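You operate a simulated robot arm through the tools that you are given. There is no shell and no other tool. Be economical: measure what you need, move in short steps, check, and stop when the job is done.

Carry out the task below with a simulated robot arm. There is one attempt and no reset: what you move stays moved.

TASK
Change the die in the die holder for the 1.0 die.
Fine: the old die goes into the free cup of the rack; the red-knob lever ends at LOCK.
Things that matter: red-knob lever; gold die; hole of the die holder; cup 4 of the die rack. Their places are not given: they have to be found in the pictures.

It is judged by the outcome, as a careful person would: the job done as asked, and still so three seconds after it is handed in. It fails if anything else is knocked over, pushed out of place, dropped, spilled or broken.

THE ROBOT
A 6-joint arm with a two-finger parallel gripper, fixed in place. Base frame: the origin is at the foot of the arm, x ahead of it, y to its left, z up; the work surface is at about z = 0.006. Lengths are in m, angles in degrees, forces in N, time in s.
With the tool pointing down near the work surface it reaches from about 0.18 to 0.46 m from the base axis. Its first joint turns from -70.0 to 70.0 degrees. Payload 1.9 kg.
Tool frame: the origin (TCP) lies between the finger pads and is the grasp point; the fingertips stand 0.023 m ahead of it; z points along the fingers, y is the line along which they close. The gripper opens to 0.094 m. The fingers are 0.038 m wide and 0.01 m thick; the gripper's body (0.054 by 0.096 m) begins 0.039 m behind the TCP.
Orientation is told as [roll, pitch, yaw] about the base's x, y, z axes, in that order, counted from this pose: with the fingers straight down and closing along the base's y, the tool's x points along the base's -x, its y along +y and its z along -z.

THE INTERFACE
- The arm moves only by the tool step_arm. Its argument "motion" is one flat list of numbers, 7 for each row, row after row: the shift along the tool's x, y, z in m, then the turn, a rotation vector about the tool's x, y, z in degrees, then the closure in counts, from 0 (fully open) to 255 (shut). In form: [tx, ty, tz, wx, wy, wz, jaw, tx, ty, tz, wx, wy, wz, jaw, ...]. A call has 1 to 8 rows; each row is the pose to reach, as a shift and turn from the pose commanded when the call began, along the tool's axes at that moment. A row lasts 0.2 s, in which the tool goes at most 0.05 m and 8.6 degrees; a call with a longer step from one row to the next is refused whole, and so is a gripper value outside its range. A pose out of reach is approached as far as the arm can. The call stops where the force on the tool passes 40 N (or 10 N more than at its start, if that is more) or the arm is blocked; 0.2 s more then pass. The fingers move at their own pace (about 0.108 m/s each) and stop on an object; they squeeze with about 24 N. The grip force told is the motor's: it shows also when the fingers shut on nothing. Time passes only in rows, and 0.2 s behind the last, so rows that repeat a pose let the fingers close. It gives the time, the measured TCP pose, the force on the tool (base axes), the opening and the grip force at its end, in the units of the frame above (readings bear some noise).
- Cameras (640 x 400 px; columns grow to the right, rows downward): "scene" is fixed at [0.061, 0.311, 0.4422]; the picture's right is [-0.74, -0.67, 0.00], its down [-0.27, 0.30, -0.91] and it looks along [0.61, -0.68, -0.40] (base axes); focal length 305 px, centre (320, 200). "wrist" rides on the gripper at [-0.039, 0, -0.044] in the tool frame; the picture's right is [0.00, -1.00, 0.00], its down [0.97, 0.00, -0.24] and it looks along [0.24, 0.00, 0.97] (tool axes); focal length 218 px, centre (320, 200).
- camera(camera): a new picture of that camera. No time passes.
- probe_pixels(camera, pixels): for up to 12 pixels [column, row] of the newest picture of that camera ("zoom" is the newest enlarged one), the place [x, y, z] in the base frame of the surface seen there, good to about 0.003 m. No time passes.
- close_up(camera, box): a new picture of the part [left, top, right, bottom] of that camera's present view, enlarged. No time passes.
- job_done(): hands the job in; it is judged then, once.

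Work in short steps. Measure before you move; look again where a grasp or a placing could have gone wrong, and mend it. You have 80 turns and 34 pictures in all, the two below and enlarged ones among them. Open the gripper and draw the arm clear of the work before you hand the job in, unless the task says otherwise; then end with one line.

The tools are called after "Emit:" by a JSON object that holds its "op" and its "data". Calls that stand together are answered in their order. step_arm: Moves the arm, as the interface text tells. Its arguments: {"type":"object","properties":{"motion":{"type":"array"}},"required":["motion"]} The other tools are called the same way: camera (camera) takes a picture; probe_pixels (camera, pixels) gives the place of the surface under pixels of a picture; close_up (camera, box) takes an enlarged picture of a part of a camera's view; job_done () hands the job in.

At the start:

```text
clock: 0.0
tool_pos: [0.3046, -0.1164, 0.3321]
orientation: [0.1, -0.1, -0.1]
force: [-0.4, -0.5, 0.1]
gripper_width: 0.0942
grip_force: 0.2
```

scene: 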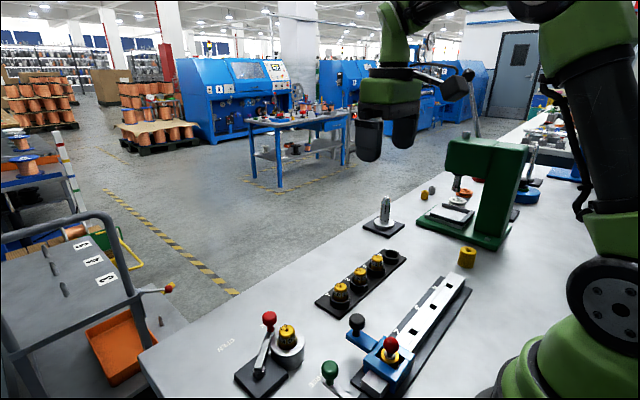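
wrist: 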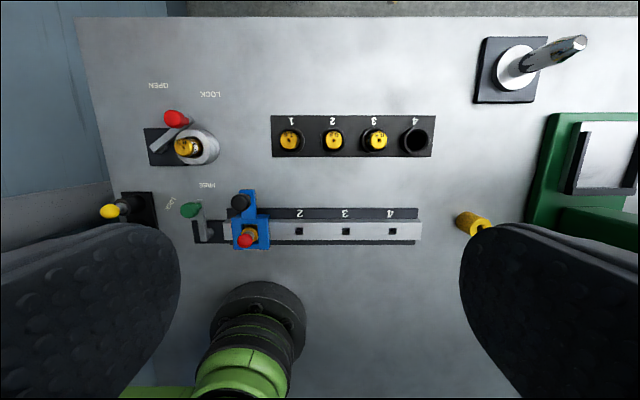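

The wrist picture shows the holder near (190,147), the rack at (350,137) with cup 4 empty near (415,141). I look closer at both.

Emit:
{"op": "close_up", "data": {"camera": "wrist", "box": [260, 105, 450, 165]}}

Emit:
{"op": "close_up", "data": {"camera": "wrist", "box": [130, 75, 258, 175]}}

Emit:
{"op": "close_up", "data": {"camera": "scene", "box": [220, 240, 420, 400]}}

```text
3.37 times, centred on (355, 135) of wrist
```

zoom: 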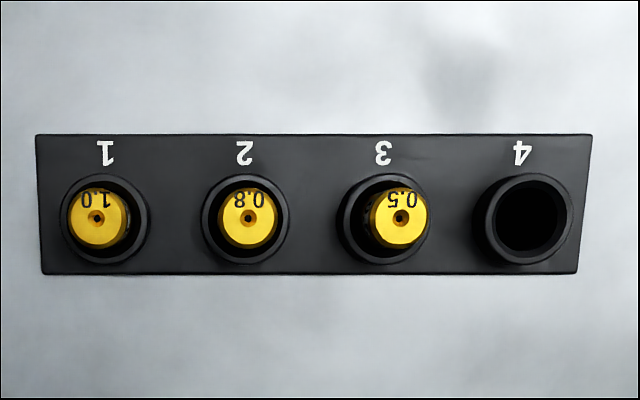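

```text
4.00 times, centred on (194, 125) of wrist
```

zoom: 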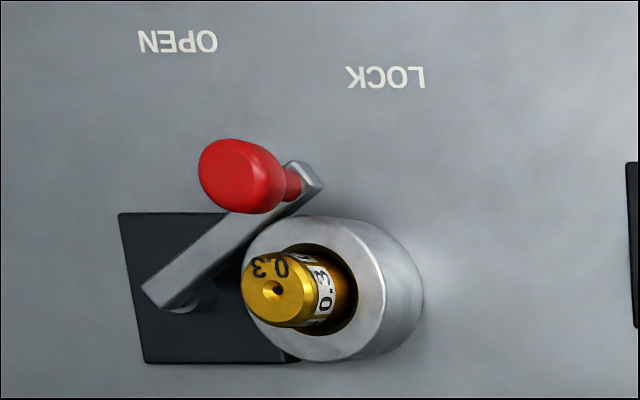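

```text
2.50 times, centred on (320, 320) of scene
```

zoom: 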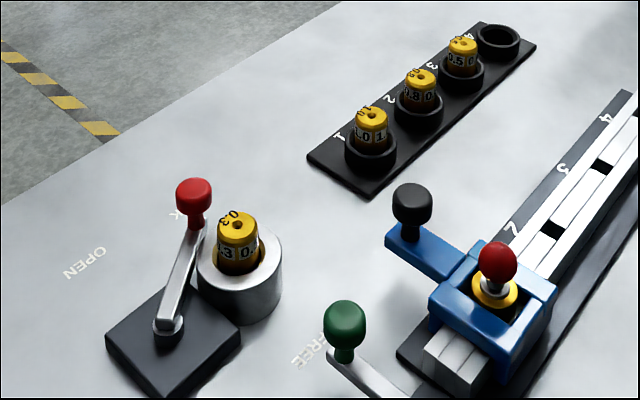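

The 1.0 die is in cup 1, the 0.3 die is in the holder, lever at LOCK. I probe key points in the scene enlargement and wrist picture.

Emit:
{"op": "probe_pixels", "data": {"camera": "zoom", "pixels": [[193, 188], [195, 210], [168, 328], [200, 232], [238, 222], [240, 255], [210, 265], [270, 268], [372, 114], [372, 135], [350, 148], [498, 35]]}}

Emit:
{"op": "probe_pixels", "data": {"camera": "wrist", "pixels": [[289, 140], [333, 140], [376, 141], [416, 142], [174, 118], [183, 148], [203, 130], [214, 148], [168, 148], [158, 86], [210, 95], [190, 165]]}}

```text
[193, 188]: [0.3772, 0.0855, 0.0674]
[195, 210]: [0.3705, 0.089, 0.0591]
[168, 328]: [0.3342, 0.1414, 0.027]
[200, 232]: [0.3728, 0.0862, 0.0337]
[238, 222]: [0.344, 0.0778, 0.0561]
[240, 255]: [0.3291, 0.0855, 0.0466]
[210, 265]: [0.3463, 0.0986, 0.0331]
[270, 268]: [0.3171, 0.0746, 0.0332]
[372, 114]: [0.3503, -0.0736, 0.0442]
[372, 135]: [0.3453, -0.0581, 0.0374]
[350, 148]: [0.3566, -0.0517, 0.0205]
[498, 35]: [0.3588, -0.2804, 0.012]
```

```text
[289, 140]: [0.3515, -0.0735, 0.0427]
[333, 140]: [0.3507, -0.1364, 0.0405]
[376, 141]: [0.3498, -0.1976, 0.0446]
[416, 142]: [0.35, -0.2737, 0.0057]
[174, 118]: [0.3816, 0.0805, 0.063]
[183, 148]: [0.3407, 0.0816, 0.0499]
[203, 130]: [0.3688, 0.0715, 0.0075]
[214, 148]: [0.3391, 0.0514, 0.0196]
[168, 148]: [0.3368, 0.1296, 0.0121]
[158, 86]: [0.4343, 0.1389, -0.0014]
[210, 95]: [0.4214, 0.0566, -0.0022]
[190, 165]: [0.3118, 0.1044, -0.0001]
```

I move above the holder at about z=0.22 for a closer view.

Emit:
{"op": "step_arm", "data": {"motion": [-0.0075, 0.034, 0.0187, 0, 0, 0, 0, -0.015, 0.068, 0.0374, 0, 0, 0, 0, -0.0225, 0.102, 0.056, 0, 0, 0, 0, -0.03, 0.136, 0.0747, 0, 0, 0, 0, -0.0375, 0.17, 0.0933, 0, 0, 0, 0, -0.045, 0.204, 0.112, 0, 0, 0, 0]}}

Emit:
{"op": "camera", "data": {"camera": "wrist"}}

```text
clock: 1.4
tool_pos: [0.3506, 0.09, 0.2227]
orientation: [0.1, 0.0, 0.0]
force: [-0.7, -0.3, -0.5]
gripper_width: 0.0943
grip_force: 0.0
```

```text
28 pictures are left
```

wrist: 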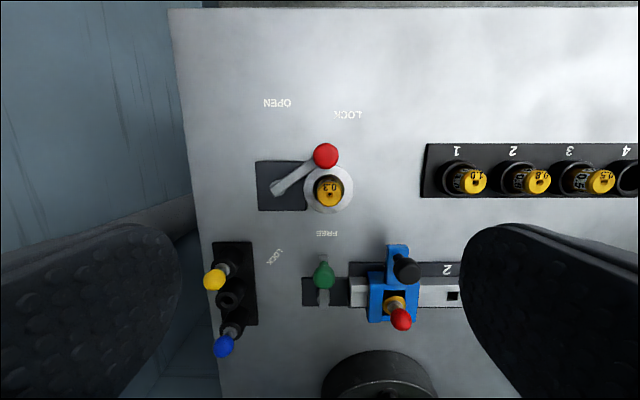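

Emit:
{"op": "probe_pixels", "data": {"camera": "wrist", "pixels": [[326, 156], [277, 190], [300, 172], [329, 188], [350, 190], [330, 212], [329, 199], [277, 103], [348, 115], [258, 163], [305, 185], [262, 208]]}}

Emit:
{"op": "close_up", "data": {"camera": "wrist", "box": [240, 90, 400, 220]}}

```text
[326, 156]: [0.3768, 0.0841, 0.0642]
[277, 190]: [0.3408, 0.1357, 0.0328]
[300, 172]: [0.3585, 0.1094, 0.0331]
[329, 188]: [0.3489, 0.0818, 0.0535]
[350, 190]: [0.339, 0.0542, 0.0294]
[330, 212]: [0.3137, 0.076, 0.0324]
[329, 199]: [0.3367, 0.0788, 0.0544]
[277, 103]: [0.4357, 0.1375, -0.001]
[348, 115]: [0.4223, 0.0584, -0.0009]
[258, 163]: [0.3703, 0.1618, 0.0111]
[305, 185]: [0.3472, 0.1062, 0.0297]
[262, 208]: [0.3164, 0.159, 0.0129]
```

```text
3.08 times, centred on (320, 155) of wrist
```

zoom: 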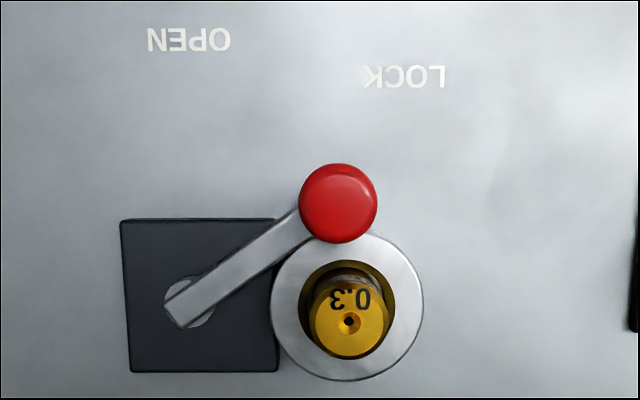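

Knob is at about (0.380,0.085,0.06), lever pivot about (0.342,0.135), die centre (0.342,0.081). I go down around the knob with tips above the lever and grasp it.

Emit:
{"op": "step_arm", "data": {"motion": [-0.017, -0.003, 0.04, 0, 0, 0, 92, -0.0334, -0.0054, 0.08, 0, 0, 0, 92, -0.0334, -0.0054, 0.115, 0, 0, 0, 92, -0.0334, -0.0054, 0.14, 0, 0, 0, 92, -0.0334, -0.0054, 0.1567, 0, 0, 0, 92]}}

Emit:
{"op": "close_up", "data": {"camera": "scene", "box": [200, 260, 360, 400]}}

```text
clock: 2.6
tool_pos: [0.3821, 0.082, 0.0645]
orientation: [0.2, -0.1, -0.1]
force: [-0.4, -0.3, -0.5]
gripper_width: 0.0603
grip_force: 0.1
```

```text
2.86 times, centred on (280, 330) of scene
```

zoom: 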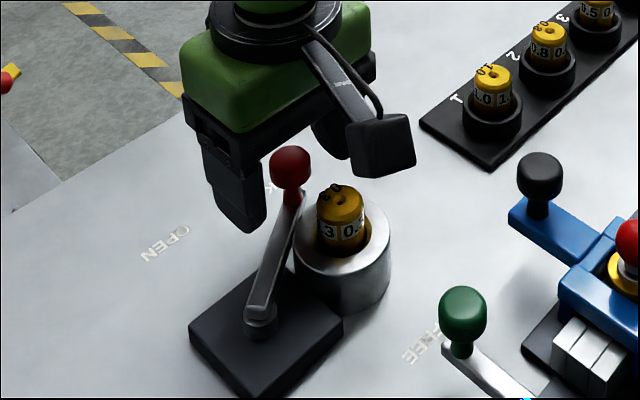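

The fingers straddle the knob, clear of the die. I close.

Emit:
{"op": "step_arm", "data": {"motion": [0, 0, 0, 0, 0, 0, 200, 0, 0, 0, 0, 0, 0, 200, 0, 0, 0, 0, 0, 0, 200]}}

```text
clock: 3.4
tool_pos: [0.3819, 0.0822, 0.0647]
orientation: [0.2, -0.1, 0.0]
force: [1.9, 15.7, -5.7]
gripper_width: 0.0269
grip_force: 6.9
```

Knob is held (0.027). I drag it 30° along the arc towards OPEN.

Emit:
{"op": "step_arm", "data": {"motion": [-0.0042, 0.0037, 0, 0, 0, 0, 200, -0.0082, 0.0076, 0, 0, 0, 0, 200, -0.0117, 0.012, 0, 0, 0, 0, 200, -0.0149, 0.0164, 0, 0, 0, 0, 200, -0.0177, 0.0213, 0, 0, 0, 0, 200, -0.02, 0.0263, 0, 0, 0, 0, 200]}}

```text
clock: 4.8
tool_pos: [0.4046, 0.1093, 0.0651]
orientation: [0.1, -0.4, 0.0]
force: [18.6, -12.3, 10.9]
gripper_width: 0.0231
grip_force: 45.6
```

There is an outward radial load of about 20 N, so the true arc is a bit different. I look.

Emit:
{"op": "close_up", "data": {"camera": "scene", "box": [200, 260, 360, 400]}}

Emit:
{"op": "camera", "data": {"camera": "wrist"}}

```text
2.86 times, centred on (280, 330) of scene
```

zoom: 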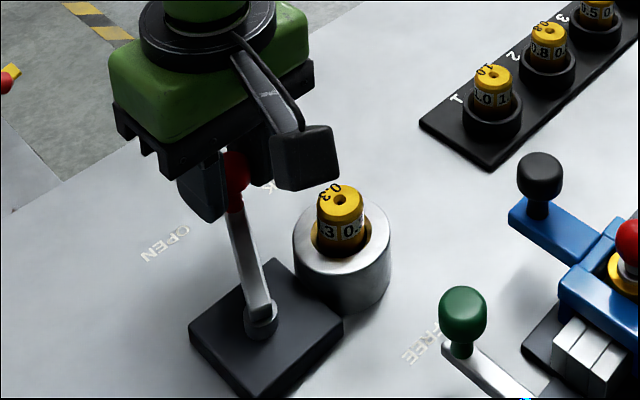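

```text
24 pictures are left
```

wrist: 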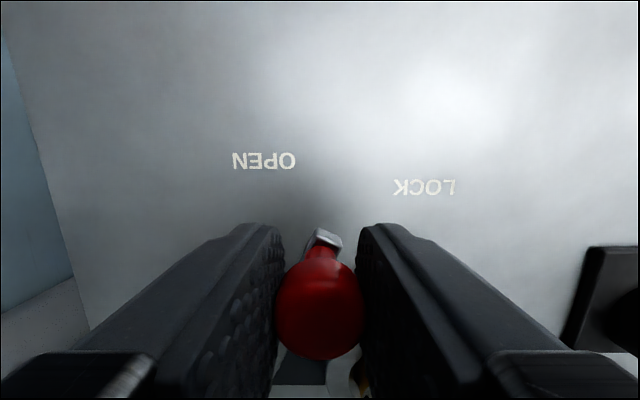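

Knob centred in the fingers; lever about halfway. I continue a further ~22° with a slightly larger radius.

Emit:
{"op": "step_arm", "data": {"motion": [-0.003, 0.004, 0, 0, 0, 0, 200, -0.005, 0.0085, 0, 0, 0, 0, 200, -0.0062, 0.013, 0, 0, 0, 0, 200, -0.007, 0.0175, 0, 0, 0, 0, 200, -0.0075, 0.022, 0, 0, 0, 0, 200, -0.0075, 0.0257, 0, 0, 0, 0, 200]}}

Emit:
{"op": "close_up", "data": {"camera": "scene", "box": [200, 260, 360, 400]}}

```text
clock: 6.2
tool_pos: [0.411, 0.1351, 0.0628]
orientation: [0.0, 0.1, 0.0]
force: [10.9, -7.6, -7.6]
gripper_width: 0.0231
grip_force: 44.6
```

```text
2.86 times, centred on (280, 330) of scene
```

zoom: 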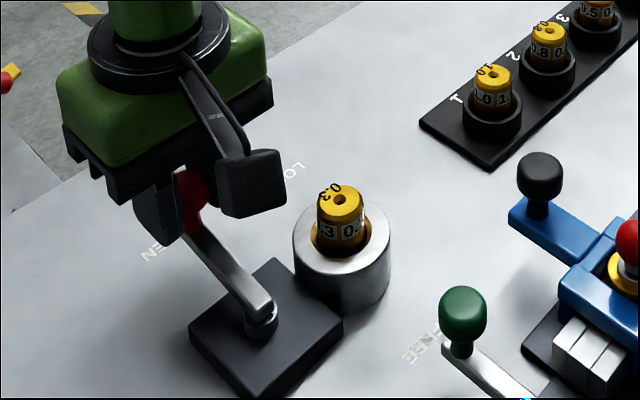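

No hard stop yet. I push on in small steps to seek the OPEN end.

Emit:
{"op": "step_arm", "data": {"motion": [-0.0005, 0.004, 0, 0, 0, 0, 200, 0, 0.008, 0, 0, 0, 0, 200, 0.001, 0.012, 0, 0, 0, 0, 200, 0.002, 0.016, 0, 0, 0, 0, 200]}}

```text
clock: 6.9
tool_pos: [0.4092, 0.1389, 0.0632]
orientation: [-0.5, 0.2, -0.3]
force: [-3.5, -11.9, 5.4]
gripper_width: 0.023
grip_force: 44.4
stopped in row 3: the force on the tool passed its limit (the readings are from after the stop); the commanded pose is now the measured one
```

The end stop is reached at y≈0.139 (OPEN). I release, rise, and look.

Emit:
{"op": "step_arm", "data": {"motion": [0, 0, 0, 0, 0, 0, 80, 0, 0, 0, 0, 0, 0, 80, 0, 0, -0.04, 0, 0, 0, 80, 0.02, -0.02, -0.08, 0, 0, 0, 80, 0.04, -0.04, -0.11, 0, 0, 0, 80, 0.06, -0.05, -0.12, 0, 0, 0, 80]}}

Emit:
{"op": "camera", "data": {"camera": "wrist"}}

```text
clock: 8.3
tool_pos: [0.3508, 0.0892, 0.1857]
orientation: [-0.5, 0.2, -0.2]
force: [0.1, 0.4, -0.4]
gripper_width: 0.0647
grip_force: 0.1
```

```text
22 pictures are left
```

wrist: 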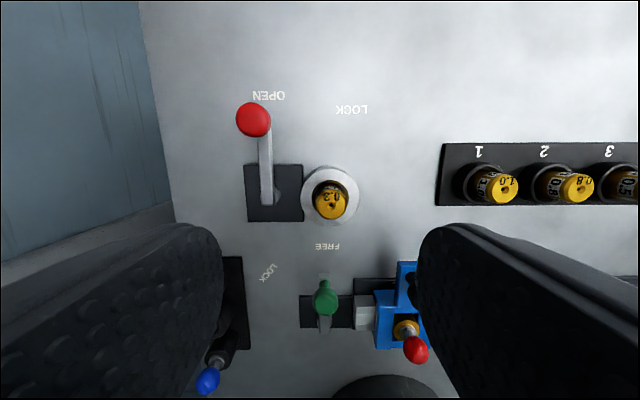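

Lever is at OPEN. I refine the die's location.

Emit:
{"op": "close_up", "data": {"camera": "wrist", "box": [280, 150, 380, 240]}}

Emit:
{"op": "probe_pixels", "data": {"camera": "wrist", "pixels": [[316, 204], [346, 204], [331, 217], [331, 190], [331, 206], [306, 190], [357, 190], [331, 170]]}}

```text
4.44 times, centred on (330, 195) of wrist
```

zoom: 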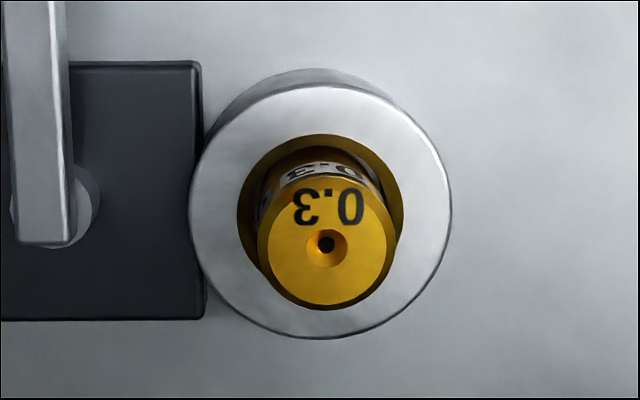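

```text
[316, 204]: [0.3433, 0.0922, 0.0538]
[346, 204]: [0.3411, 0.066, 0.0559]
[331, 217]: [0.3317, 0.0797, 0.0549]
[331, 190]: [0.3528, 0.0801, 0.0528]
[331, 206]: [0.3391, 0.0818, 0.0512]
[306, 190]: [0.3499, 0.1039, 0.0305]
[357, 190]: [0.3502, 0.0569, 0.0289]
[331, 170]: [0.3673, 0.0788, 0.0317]
```

Die centre ≈ (0.342,0.080), top 0.054, rim 0.032. I descend with tips just above the rim, with the roll corrected.

Emit:
{"op": "step_arm", "data": {"motion": [0.0086, -0.0081, 0.04, -0.5, 0, 0, 120, 0.0086, -0.0081, 0.08, -0.5, 0, 0, 120, 0.0086, -0.0081, 0.11, -0.5, 0, 0, 120, 0.0086, -0.0081, 0.1257, -0.5, 0, 0, 120, 0.0086, -0.0081, 0.1257, -0.5, 0, 0, 120]}}

Emit:
{"op": "close_up", "data": {"camera": "scene", "box": [220, 270, 360, 400]}}

```text
clock: 9.5
tool_pos: [0.3419, 0.0787, 0.0571]
orientation: [0.1, 0.1, -0.3]
force: [-0.4, -0.9, 0.7]
gripper_width: 0.0497
grip_force: 0.1
```

```text
3.08 times, centred on (290, 335) of scene
```

zoom: 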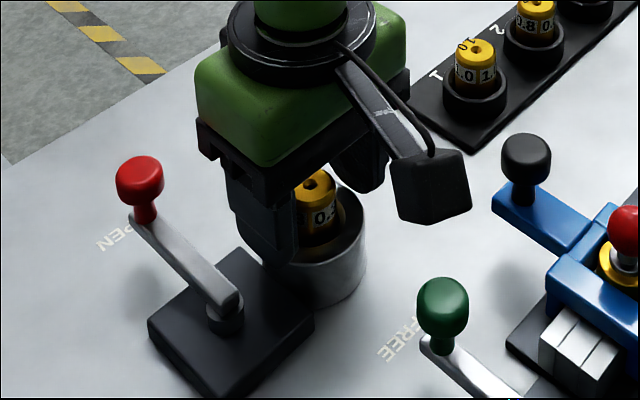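

Positioned well, slightly low; I rise 1.5 mm, centre by 1 mm and close.

Emit:
{"op": "step_arm", "data": {"motion": [0, 0.001, -0.0015, 0, 0, 0, 120, 0, 0.001, -0.0015, 0, 0, 0, 200, 0, 0.001, -0.0015, 0, 0, 0, 255, 0, 0.001, -0.0015, 0, 0, 0, 255, 0, 0.001, -0.0015, 0, 0, 0, 255]}}

```text
clock: 10.7
tool_pos: [0.3423, 0.0804, 0.0602]
orientation: [0.1, 0.2, -0.3]
force: [0.5, 2.1, 2.6]
gripper_width: 0.0253
grip_force: 24.1
```

Die gripped at 0.0253. I lift straight up slowly.

Emit:
{"op": "step_arm", "data": {"motion": [0, 0, -0.006, 0, 0, 0, 255, 0, 0, -0.015, 0, 0, 0, 255, 0, 0, -0.03, 0, 0, 0, 255, 0, 0, -0.05, 0, 0, 0, 255, 0, 0, -0.08, 0, 0, 0, 255]}}

Emit:
{"op": "close_up", "data": {"camera": "scene", "box": [200, 230, 420, 400]}}

```text
clock: 11.9
tool_pos: [0.3427, 0.0821, 0.1397]
orientation: [0.1, 0.2, -0.2]
force: [0.1, -0.2, -2.0]
gripper_width: 0.0256
grip_force: 23.9
```

```text
2.35 times, centred on (310, 315) of scene
```

zoom: 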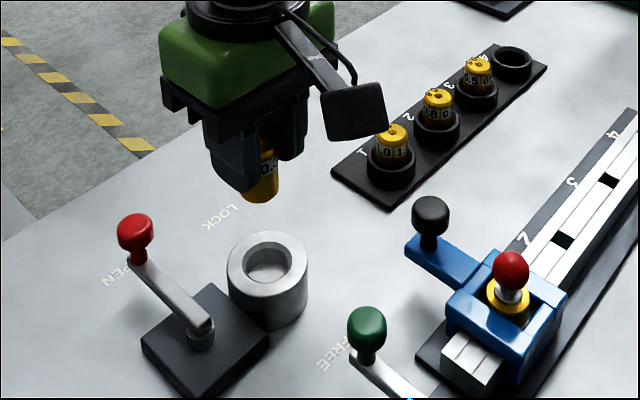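

The 0.3 die is out. I carry it at height towards cup 4, stopping short to look at the cup.

Emit:
{"op": "step_arm", "data": {"motion": [0.002, -0.03, -0.03, 0, 0, 0, 255, 0.005, -0.072, -0.03, 0, 0, 0, 255, 0.008, -0.115, -0.03, 0, 0, 0, 255, 0.011, -0.158, -0.03, 0, 0, 0, 255, 0.014, -0.201, -0.03, 0, 0, 0, 255, 0.017, -0.244, -0.03, 0, 0, 0, 255, 0.02, -0.287, -0.03, 0, 0, 0, 255, 0.022, -0.327, -0.03, 0, 0, 0, 255]}}

Emit:
{"op": "camera", "data": {"camera": "wrist"}}

```text
clock: 13.7
tool_pos: [0.318, -0.2448, 0.1687]
orientation: [0.0, 0.2, -0.1]
force: [0.6, -0.2, -1.5]
gripper_width: 0.0253
grip_force: 24.0
```

```text
18 pictures are left
```

wrist: 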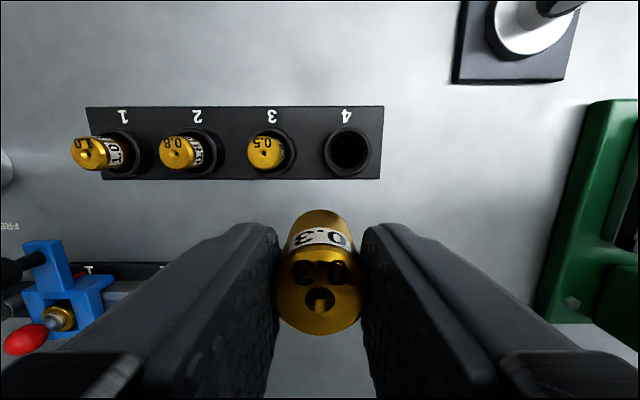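

Emit:
{"op": "probe_pixels", "data": {"camera": "wrist", "pixels": [[327, 150], [371, 151], [348, 129], [348, 174], [350, 150], [293, 150], [126, 152], [200, 152], [275, 152], [310, 168], [320, 270], [310, 140]]}}

Emit:
{"op": "close_up", "data": {"camera": "wrist", "box": [240, 100, 400, 200]}}

```text
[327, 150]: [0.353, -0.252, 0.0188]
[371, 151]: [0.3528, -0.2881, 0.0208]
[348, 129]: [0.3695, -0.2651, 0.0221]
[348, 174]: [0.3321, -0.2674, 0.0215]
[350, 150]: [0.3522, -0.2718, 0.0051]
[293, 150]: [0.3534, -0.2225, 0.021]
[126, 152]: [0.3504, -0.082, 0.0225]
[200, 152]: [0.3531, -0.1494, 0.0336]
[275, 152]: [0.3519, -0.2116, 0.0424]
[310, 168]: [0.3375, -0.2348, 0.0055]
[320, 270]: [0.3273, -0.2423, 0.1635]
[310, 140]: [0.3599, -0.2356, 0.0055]
```

```text
4.00 times, centred on (320, 150) of wrist
```

zoom: 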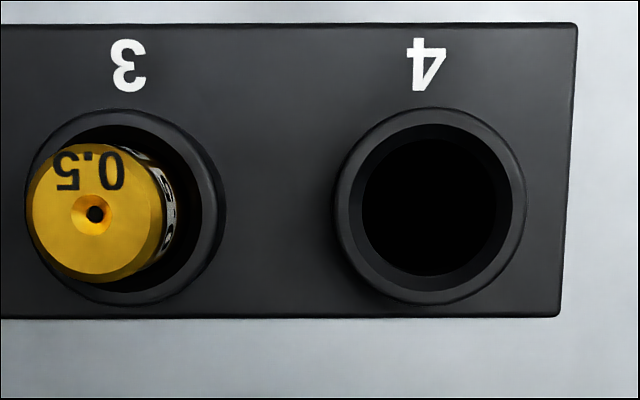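

Cup 4 centre ≈ (0.3515,-0.268), rim z≈0.0215. I move above it and down until the die's bottom is just over the rim.

Emit:
{"op": "step_arm", "data": {"motion": [-0.0165, -0.0116, 0.02, 0, 0, 0, 255, -0.033, -0.0232, 0.045, 0, 0, 0, 255, -0.033, -0.0232, 0.075, 0, 0, 0, 255, -0.033, -0.0232, 0.092, 0, 0, 0, 255, -0.033, -0.0232, 0.092, 0, 0, 0, 255]}}

Emit:
{"op": "close_up", "data": {"camera": "scene", "box": [300, 200, 440, 310]}}

Emit:
{"op": "camera", "data": {"camera": "wrist"}}

```text
clock: 14.9
tool_pos: [0.3493, -0.2681, 0.0771]
orientation: [0.0, 0.2, -0.3]
force: [0.1, -0.1, -0.9]
gripper_width: 0.0253
grip_force: 24.3
```

```text
3.64 times, centred on (370, 255) of scene
```

zoom: 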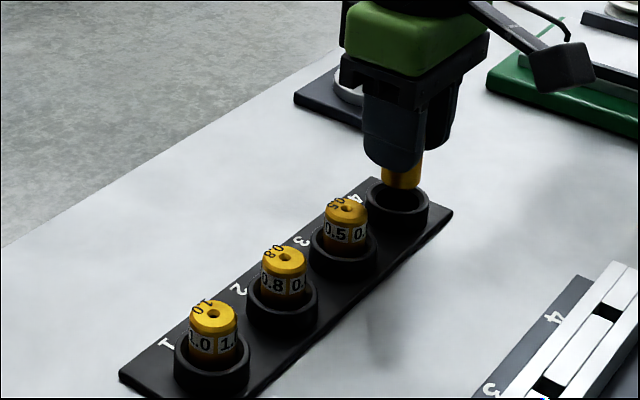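

```text
15 pictures are left
```

wrist: 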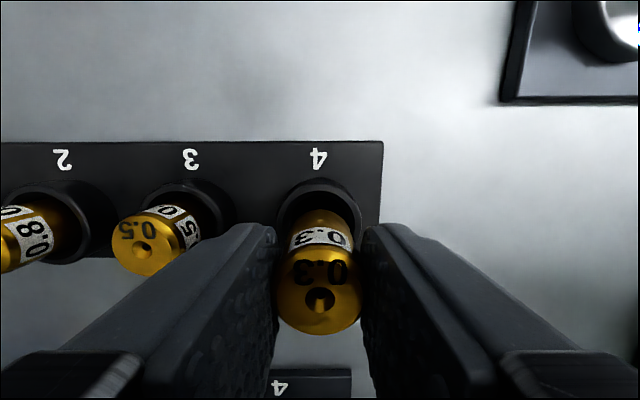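

Alignment looks good (cup rim centred on column ~320). I shift 1 mm in +x and lower the die into the cup.

Emit:
{"op": "step_arm", "data": {"motion": [-0.0012, 0, 0.006, 0, 0, 0, 255, -0.0012, 0, 0.012, 0, 0, 0, 255, -0.0012, 0, 0.018, 0, 0, 0, 255, -0.0012, 0, 0.023, 0, 0, 0, 255, -0.0012, 0, 0.0255, 0, 0, 0, 255]}}

```text
clock: 16.1
tool_pos: [0.3523, -0.2681, 0.0523]
orientation: [0.2, 0.1, -0.2]
force: [0.3, -0.1, -2.4]
gripper_width: 0.0254
grip_force: 24.6
```

No contact yet; I lower a few more millimetres.

Emit:
{"op": "step_arm", "data": {"motion": [0, 0, 0.001, 0, 0, 0, 255, 0, 0, 0.002, 0, 0, 0, 255, 0, 0, 0.003, 0, 0, 0, 255]}}

```text
clock: 16.9
tool_pos: [0.3523, -0.2675, 0.0492]
orientation: [0.0, 0.0, -0.3]
force: [-8.3, 2.4, 14.3]
gripper_width: 0.0256
grip_force: 24.0
```

Contact at z≈0.049, the expected seat. I release, rise and look.

Emit:
{"op": "step_arm", "data": {"motion": [0, 0, -0.0005, 0, 0, 0, 150, 0, 0, -0.0005, 0, 0, 0, 135, 0, 0, -0.0005, 0, 0, 0, 135, 0, 0, -0.02, 0, 0, 0, 135, 0, 0, -0.06, 0, 0, 0, 135, 0, 0.03, -0.095, 0, 0, 0, 135]}}

Emit:
{"op": "close_up", "data": {"camera": "scene", "box": [300, 200, 440, 310]}}

```text
clock: 18.3
tool_pos: [0.3539, -0.2376, 0.1433]
orientation: [0.1, 0.2, -0.3]
force: [0.0, -0.7, -0.3]
gripper_width: 0.0443
grip_force: 0.1
```

```text
3.64 times, centred on (370, 255) of scene
```

zoom: 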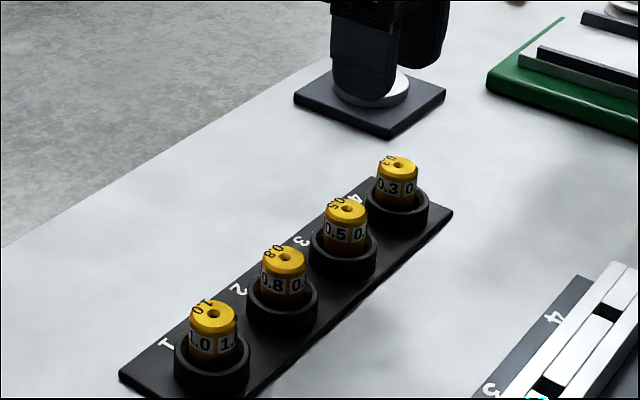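

The 0.3 die sits in cup 4. I move above cup 1 and look.

Emit:
{"op": "step_arm", "data": {"motion": [0.002, 0.042, 0, 0, 0, 0, 135, 0.005, 0.084, 0, 0, 0, 0, 135, 0.007, 0.126, 0, 0, 0, 0, 120, 0.009, 0.1666, 0, 0, 0, 0, 120, 0.009, 0.1666, 0, 0, 0, 0, 120]}}

Emit:
{"op": "camera", "data": {"camera": "wrist"}}

```text
clock: 19.5
tool_pos: [0.3454, -0.0721, 0.1446]
orientation: [0.2, 0.2, -0.3]
force: [0.5, 0.8, 1.1]
gripper_width: 0.0498
grip_force: 0.1
```

```text
13 pictures are left
```

wrist: 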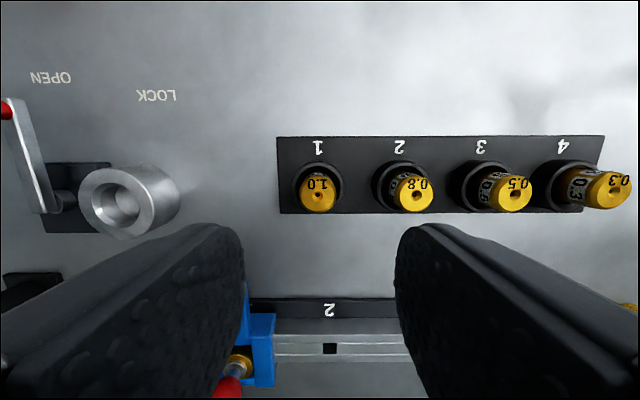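

Die 1.0 centre ≈ (0.3525,-0.071). I descend to z≈0.0505 around it.

Emit:
{"op": "step_arm", "data": {"motion": [-0.0071, 0.0013, 0.03, 0, 0, 0, 120, -0.0071, 0.0013, 0.06, 0, 0, 0, 120, -0.0071, 0.0013, 0.082, 0, 0, 0, 120, -0.0071, 0.0013, 0.0935, 0, 0, 0, 120, -0.0071, 0.0013, 0.0935, 0, 0, 0, 120]}}

```text
clock: 20.7
tool_pos: [0.3523, -0.0681, 0.0516]
orientation: [0.0, 0.2, -0.3]
force: [0.5, 0.3, 0.1]
gripper_width: 0.0497
grip_force: 0.1
```

Close on the die, after a 1.5 mm y correction.

Emit:
{"op": "step_arm", "data": {"motion": [0, -0.0015, 0.001, 0, 0, 0, 120, 0, -0.0015, 0.001, 0, 0, 0, 200, 0, -0.0015, 0.001, 0, 0, 0, 255, 0, -0.0015, 0.001, 0, 0, 0, 255]}}

```text
clock: 21.7
tool_pos: [0.3525, -0.0705, 0.0495]
orientation: [0.1, 0.2, -0.3]
force: [-0.7, 0.8, 2.8]
gripper_width: 0.025
grip_force: 24.4
```

Gripped (0.025). I lift and carry to above the holder.

Emit:
{"op": "step_arm", "data": {"motion": [0, 0, -0.01, 0, 0, 0, 255, 0, 0, -0.04, 0, 0, 0, 255, 0, 0, -0.08, 0, 0, 0, 255, 0.003, 0.04, -0.09, 0, 0, 0, 255, 0.007, 0.08, -0.09, 0, 0, 0, 255, 0.01, 0.12, -0.09, 0, 0, 0, 255, 0.0108, 0.1505, -0.085, 0, 0, 0, 255, 0.0108, 0.1505, -0.075, 0, 0, 0, 255]}}

Emit:
{"op": "camera", "data": {"camera": "wrist"}}

```text
clock: 23.5
tool_pos: [0.3411, 0.0792, 0.1257]
orientation: [0.1, 0.2, -0.3]
force: [-0.4, 0.1, -0.7]
gripper_width: 0.0254
grip_force: 23.6
```

```text
12 pictures are left
```

wrist: 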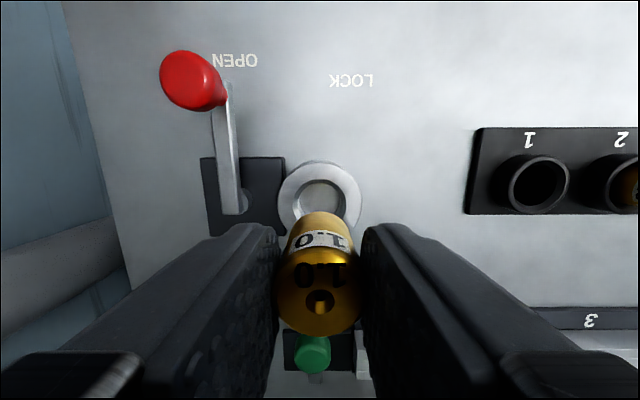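

Ring is centred at column ~319, aligned with the die. I lower to just over the rim and check.

Emit:
{"op": "step_arm", "data": {"motion": [-0.001, 0.0005, 0.02, 0, 0, 0, 255, -0.001, 0.0005, 0.038, 0, 0, 0, 255, -0.001, 0.0005, 0.045, 0, 0, 0, 255, -0.001, 0.0005, 0.045, 0, 0, 0, 255]}}

Emit:
{"op": "close_up", "data": {"camera": "wrist", "box": [240, 150, 400, 270]}}

Emit:
{"op": "close_up", "data": {"camera": "scene", "box": [220, 270, 360, 400]}}

```text
clock: 24.5
tool_pos: [0.3427, 0.0813, 0.0786]
orientation: [0.1, 0.2, -0.5]
force: [-0.2, 0.0, -1.7]
gripper_width: 0.0255
grip_force: 24.0
```

```text
3.33 times, centred on (320, 210) of wrist
```

zoom: 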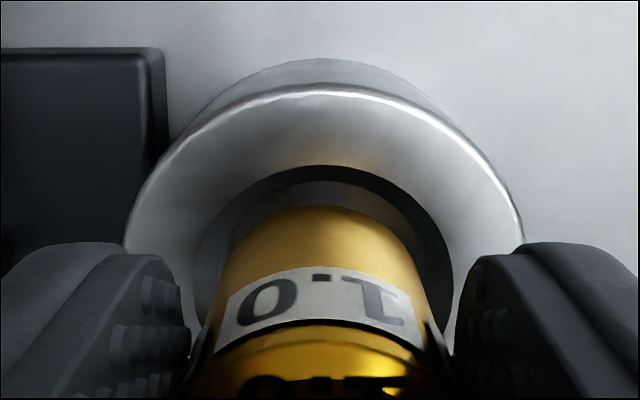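

```text
3.08 times, centred on (290, 335) of scene
```

zoom: 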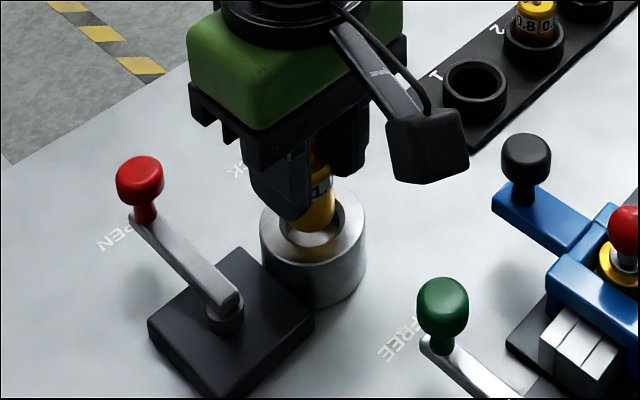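

Aligned. I lower slowly into the holder.

Emit:
{"op": "step_arm", "data": {"motion": [0, 0, 0.005, 0, 0, 0, 255, 0, 0, 0.009, 0, 0, 0, 255, 0, 0, 0.013, 0, 0, 0, 255, 0, 0, 0.016, 0, 0, 0, 255, 0, 0, 0.0175, 0, 0, 0, 255, 0, 0, 0.0185, 0, 0, 0, 255]}}

```text
clock: 25.9
tool_pos: [0.3428, 0.0795, 0.0627]
orientation: [0.2, 0.2, -0.3]
force: [0.2, 0.1, -2.0]
gripper_width: 0.0253
grip_force: 23.4
```

Emit:
{"op": "step_arm", "data": {"motion": [0, 0, 0.001, 0, 0, 0, 255, 0, 0, 0.002, 0, 0, 0, 255, 0, 0, 0.003, 0, 0, 0, 255]}}

```text
clock: 26.7
tool_pos: [0.3432, 0.0808, 0.0587]
orientation: [0.1, 0.0, -0.3]
force: [-3.0, 2.2, 22.5]
gripper_width: 0.0252
grip_force: 24.2
```

Seated (contact at z≈0.059). I release, rise and look.

Emit:
{"op": "step_arm", "data": {"motion": [0, 0, -0.0015, 0, 0, 0, 150, 0, 0, -0.0015, 0, 0, 0, 130, 0, 0, -0.0015, 0, 0, 0, 130, 0, 0, -0.02, 0, 0, 0, 130, 0, 0, -0.06, 0, 0, 0, 130, -0.01, 0.02, -0.1, 0, 0, 0, 92, -0.02, 0.03, -0.12, 0, 0, 0, 92]}}

Emit:
{"op": "camera", "data": {"camera": "wrist"}}

Emit:
{"op": "close_up", "data": {"camera": "scene", "box": [200, 230, 420, 400]}}

```text
clock: 28.3
tool_pos: [0.3634, 0.1098, 0.1775]
orientation: [0.0, 0.2, -0.2]
force: [-0.1, -0.2, -0.5]
gripper_width: 0.0598
grip_force: 0.1
```

```text
9 pictures are left
```

wrist: 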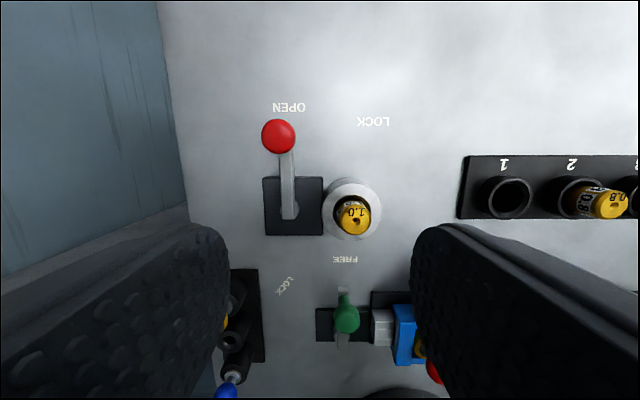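

```text
2.35 times, centred on (310, 315) of scene
```

zoom: 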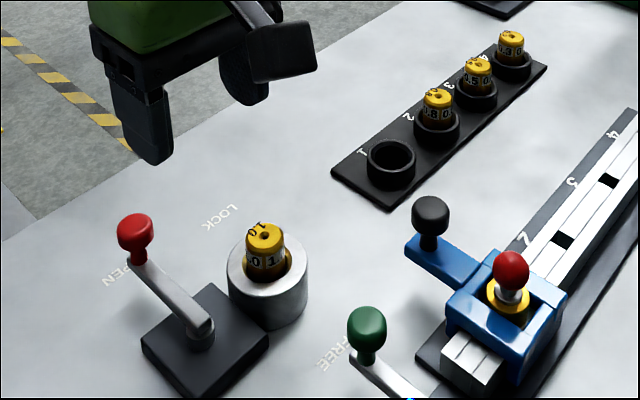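

The 1.0 die is seated; knob at ≈(0.409,0.140), pivot refined to (0.349,0.1365), radius 0.060. I go down over the knob.

Emit:
{"op": "step_arm", "data": {"motion": [-0.024, 0.015, 0.02, 0, 0, 0, 92, -0.0465, 0.0302, 0.045, 0, 0, 0, 92, -0.0465, 0.0302, 0.08, 0, 0, 0, 92, -0.0465, 0.0302, 0.1, 0, 0, 0, 92, -0.0465, 0.0302, 0.1125, 0, 0, 0, 92, -0.0465, 0.0302, 0.1125, 0, 0, 0, 92]}}

Emit:
{"op": "step_arm", "data": {"motion": [0, 0, 0, 0, 0, 0, 200, 0, 0, 0, 0, 0, 0, 200, 0, 0, 0, 0, 0, 0, 200]}}

```text
clock: 29.7
tool_pos: [0.4092, 0.1389, 0.0654]
orientation: [0.1, 0.0, -0.3]
force: [-0.2, 0.4, 0.1]
gripper_width: 0.06
grip_force: 0.0
```

```text
clock: 30.5
tool_pos: [0.4094, 0.1386, 0.0656]
orientation: [-0.1, 0.2, -0.2]
force: [2.2, -11.3, -2.2]
gripper_width: 0.0253
grip_force: 5.2
```

Knob held; I drag along the arc back towards LOCK, first 40°.

Emit:
{"op": "step_arm", "data": {"motion": [0, -0.005, 0, 0, 0, 0, 200, 0.0003, -0.0108, 0, 0, 0, 0, 200, 0.0012, -0.016, 0, 0, 0, 0, 200, 0.0025, -0.021, 0, 0, 0, 0, 200, 0.0043, -0.0258, 0, 0, 0, 0, 200, 0.0064, -0.0306, 0, 0, 0, 0, 200, 0.009, -0.0351, 0, 0, 0, 0, 200, 0.0119, -0.0395, 0, 0, 0, 0, 200]}}

```text
clock: 32.3
tool_pos: [0.3977, 0.0993, 0.0659]
orientation: [0.1, 0.1, -0.2]
force: [1.6, 6.5, 6.7]
gripper_width: 0.0227
grip_force: 45.5
```

Low forces. I go on to the LOCK end.

Emit:
{"op": "step_arm", "data": {"motion": [0.0035, -0.004, 0, 0, 0, 0, 200, 0.007, -0.0077, 0, 0, 0, 0, 200, 0.0103, -0.0105, 0, 0, 0, 0, 200, 0.0135, -0.013, 0, 0, 0, 0, 200, 0.017, -0.0153, 0, 0, 0, 0, 200, 0.019, -0.0163, 0, 0, 0, 0, 200]}}

```text
clock: 33.7
tool_pos: [0.3779, 0.0846, 0.0652]
orientation: [0.1, 0.1, -0.4]
force: [5.8, 3.0, 1.5]
gripper_width: 0.0227
grip_force: 44.8
```

Near the starting LOCK position; I nudge 2.5 mm further along the tangent to make sure it is against the stop.

Emit:
{"op": "step_arm", "data": {"motion": [0.001, -0.0006, 0, 0, 0, 0, 200, 0.0022, -0.0012, 0, 0, 0, 0, 200, 0.0022, -0.0012, 0, 0, 0, 0, 200]}}

Emit:
{"op": "close_up", "data": {"camera": "scene", "box": [200, 260, 360, 400]}}

```text
clock: 34.5
tool_pos: [0.3767, 0.0835, 0.0666]
orientation: [0.2, -0.4, 0.0]
force: [7.7, 6.6, -7.6]
gripper_width: 0.0231
grip_force: 44.9
stopped in row 3: the force on the tool passed its limit (the readings are from after the stop); the commanded pose is now the measured one
```

```text
2.86 times, centred on (280, 330) of scene
```

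zoom: 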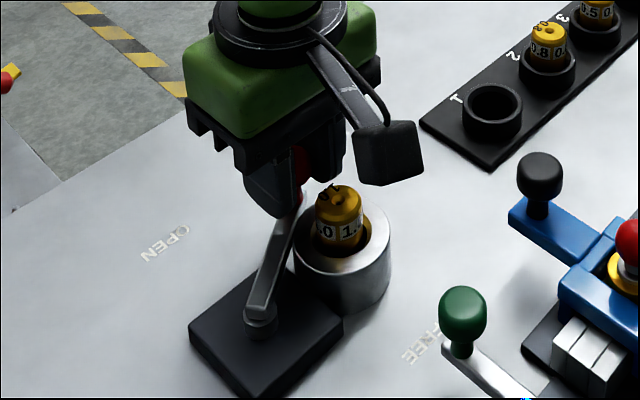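

The stop is felt and the lever matches its initial LOCK pose. I release, rise straight up, draw clear and check.

Emit:
{"op": "step_arm", "data": {"motion": [0, 0, 0, 0, 0, 0, 100, 0, 0, 0, 0, 0, 0, 92, 0, 0, -0.03, 0, 0, 0, 92, 0, 0, -0.07, 0, 0, 0, 92, 0.013, 0, -0.115, 0, 0, 0, 60, 0.026, 0.005, -0.155, 0, 0, 0, 0]}}

Emit:
{"op": "camera", "data": {"camera": "wrist"}}

Emit:
{"op": "close_up", "data": {"camera": "scene", "box": [200, 230, 420, 400]}}

```text
clock: 35.9
tool_pos: [0.3508, 0.0881, 0.2216]
orientation: [0.2, -0.3, -0.1]
force: [-0.3, 0.1, 1.4]
gripper_width: 0.0938
grip_force: 0.1
```

```text
6 pictures are left
```

wrist: 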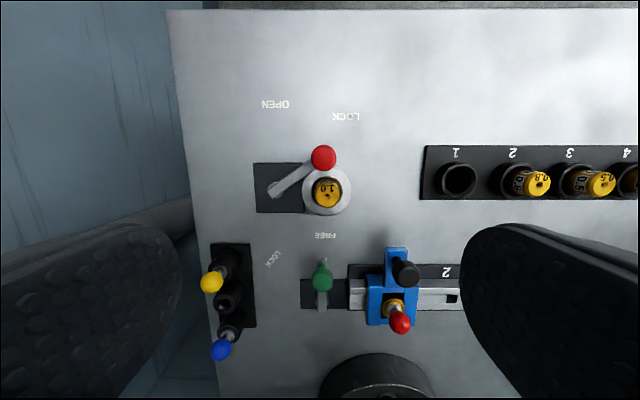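

```text
2.35 times, centred on (310, 315) of scene
```

zoom: 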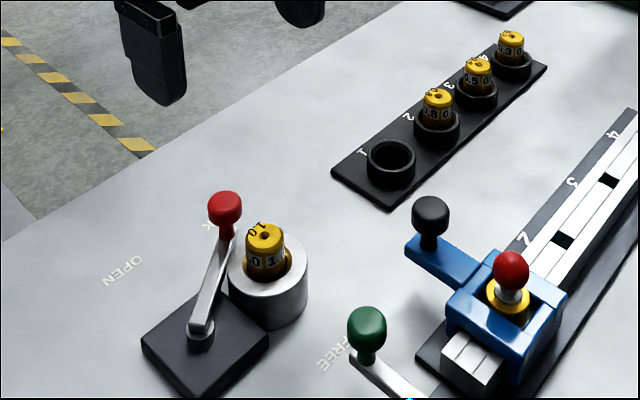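

The lever is back at LOCK, the 1.0 die is in the holder and the 0.3 die is in cup 4; the arm is clear.

Emit:
{"op": "job_done", "data": {}}

```text
The job is handed in.
```

The 1.0 die is in the holder, the old 0.3 die is in cup 4 of the rack, and the red-knob lever is back at LOCK. The gripper is open and the arm is clear of the work.
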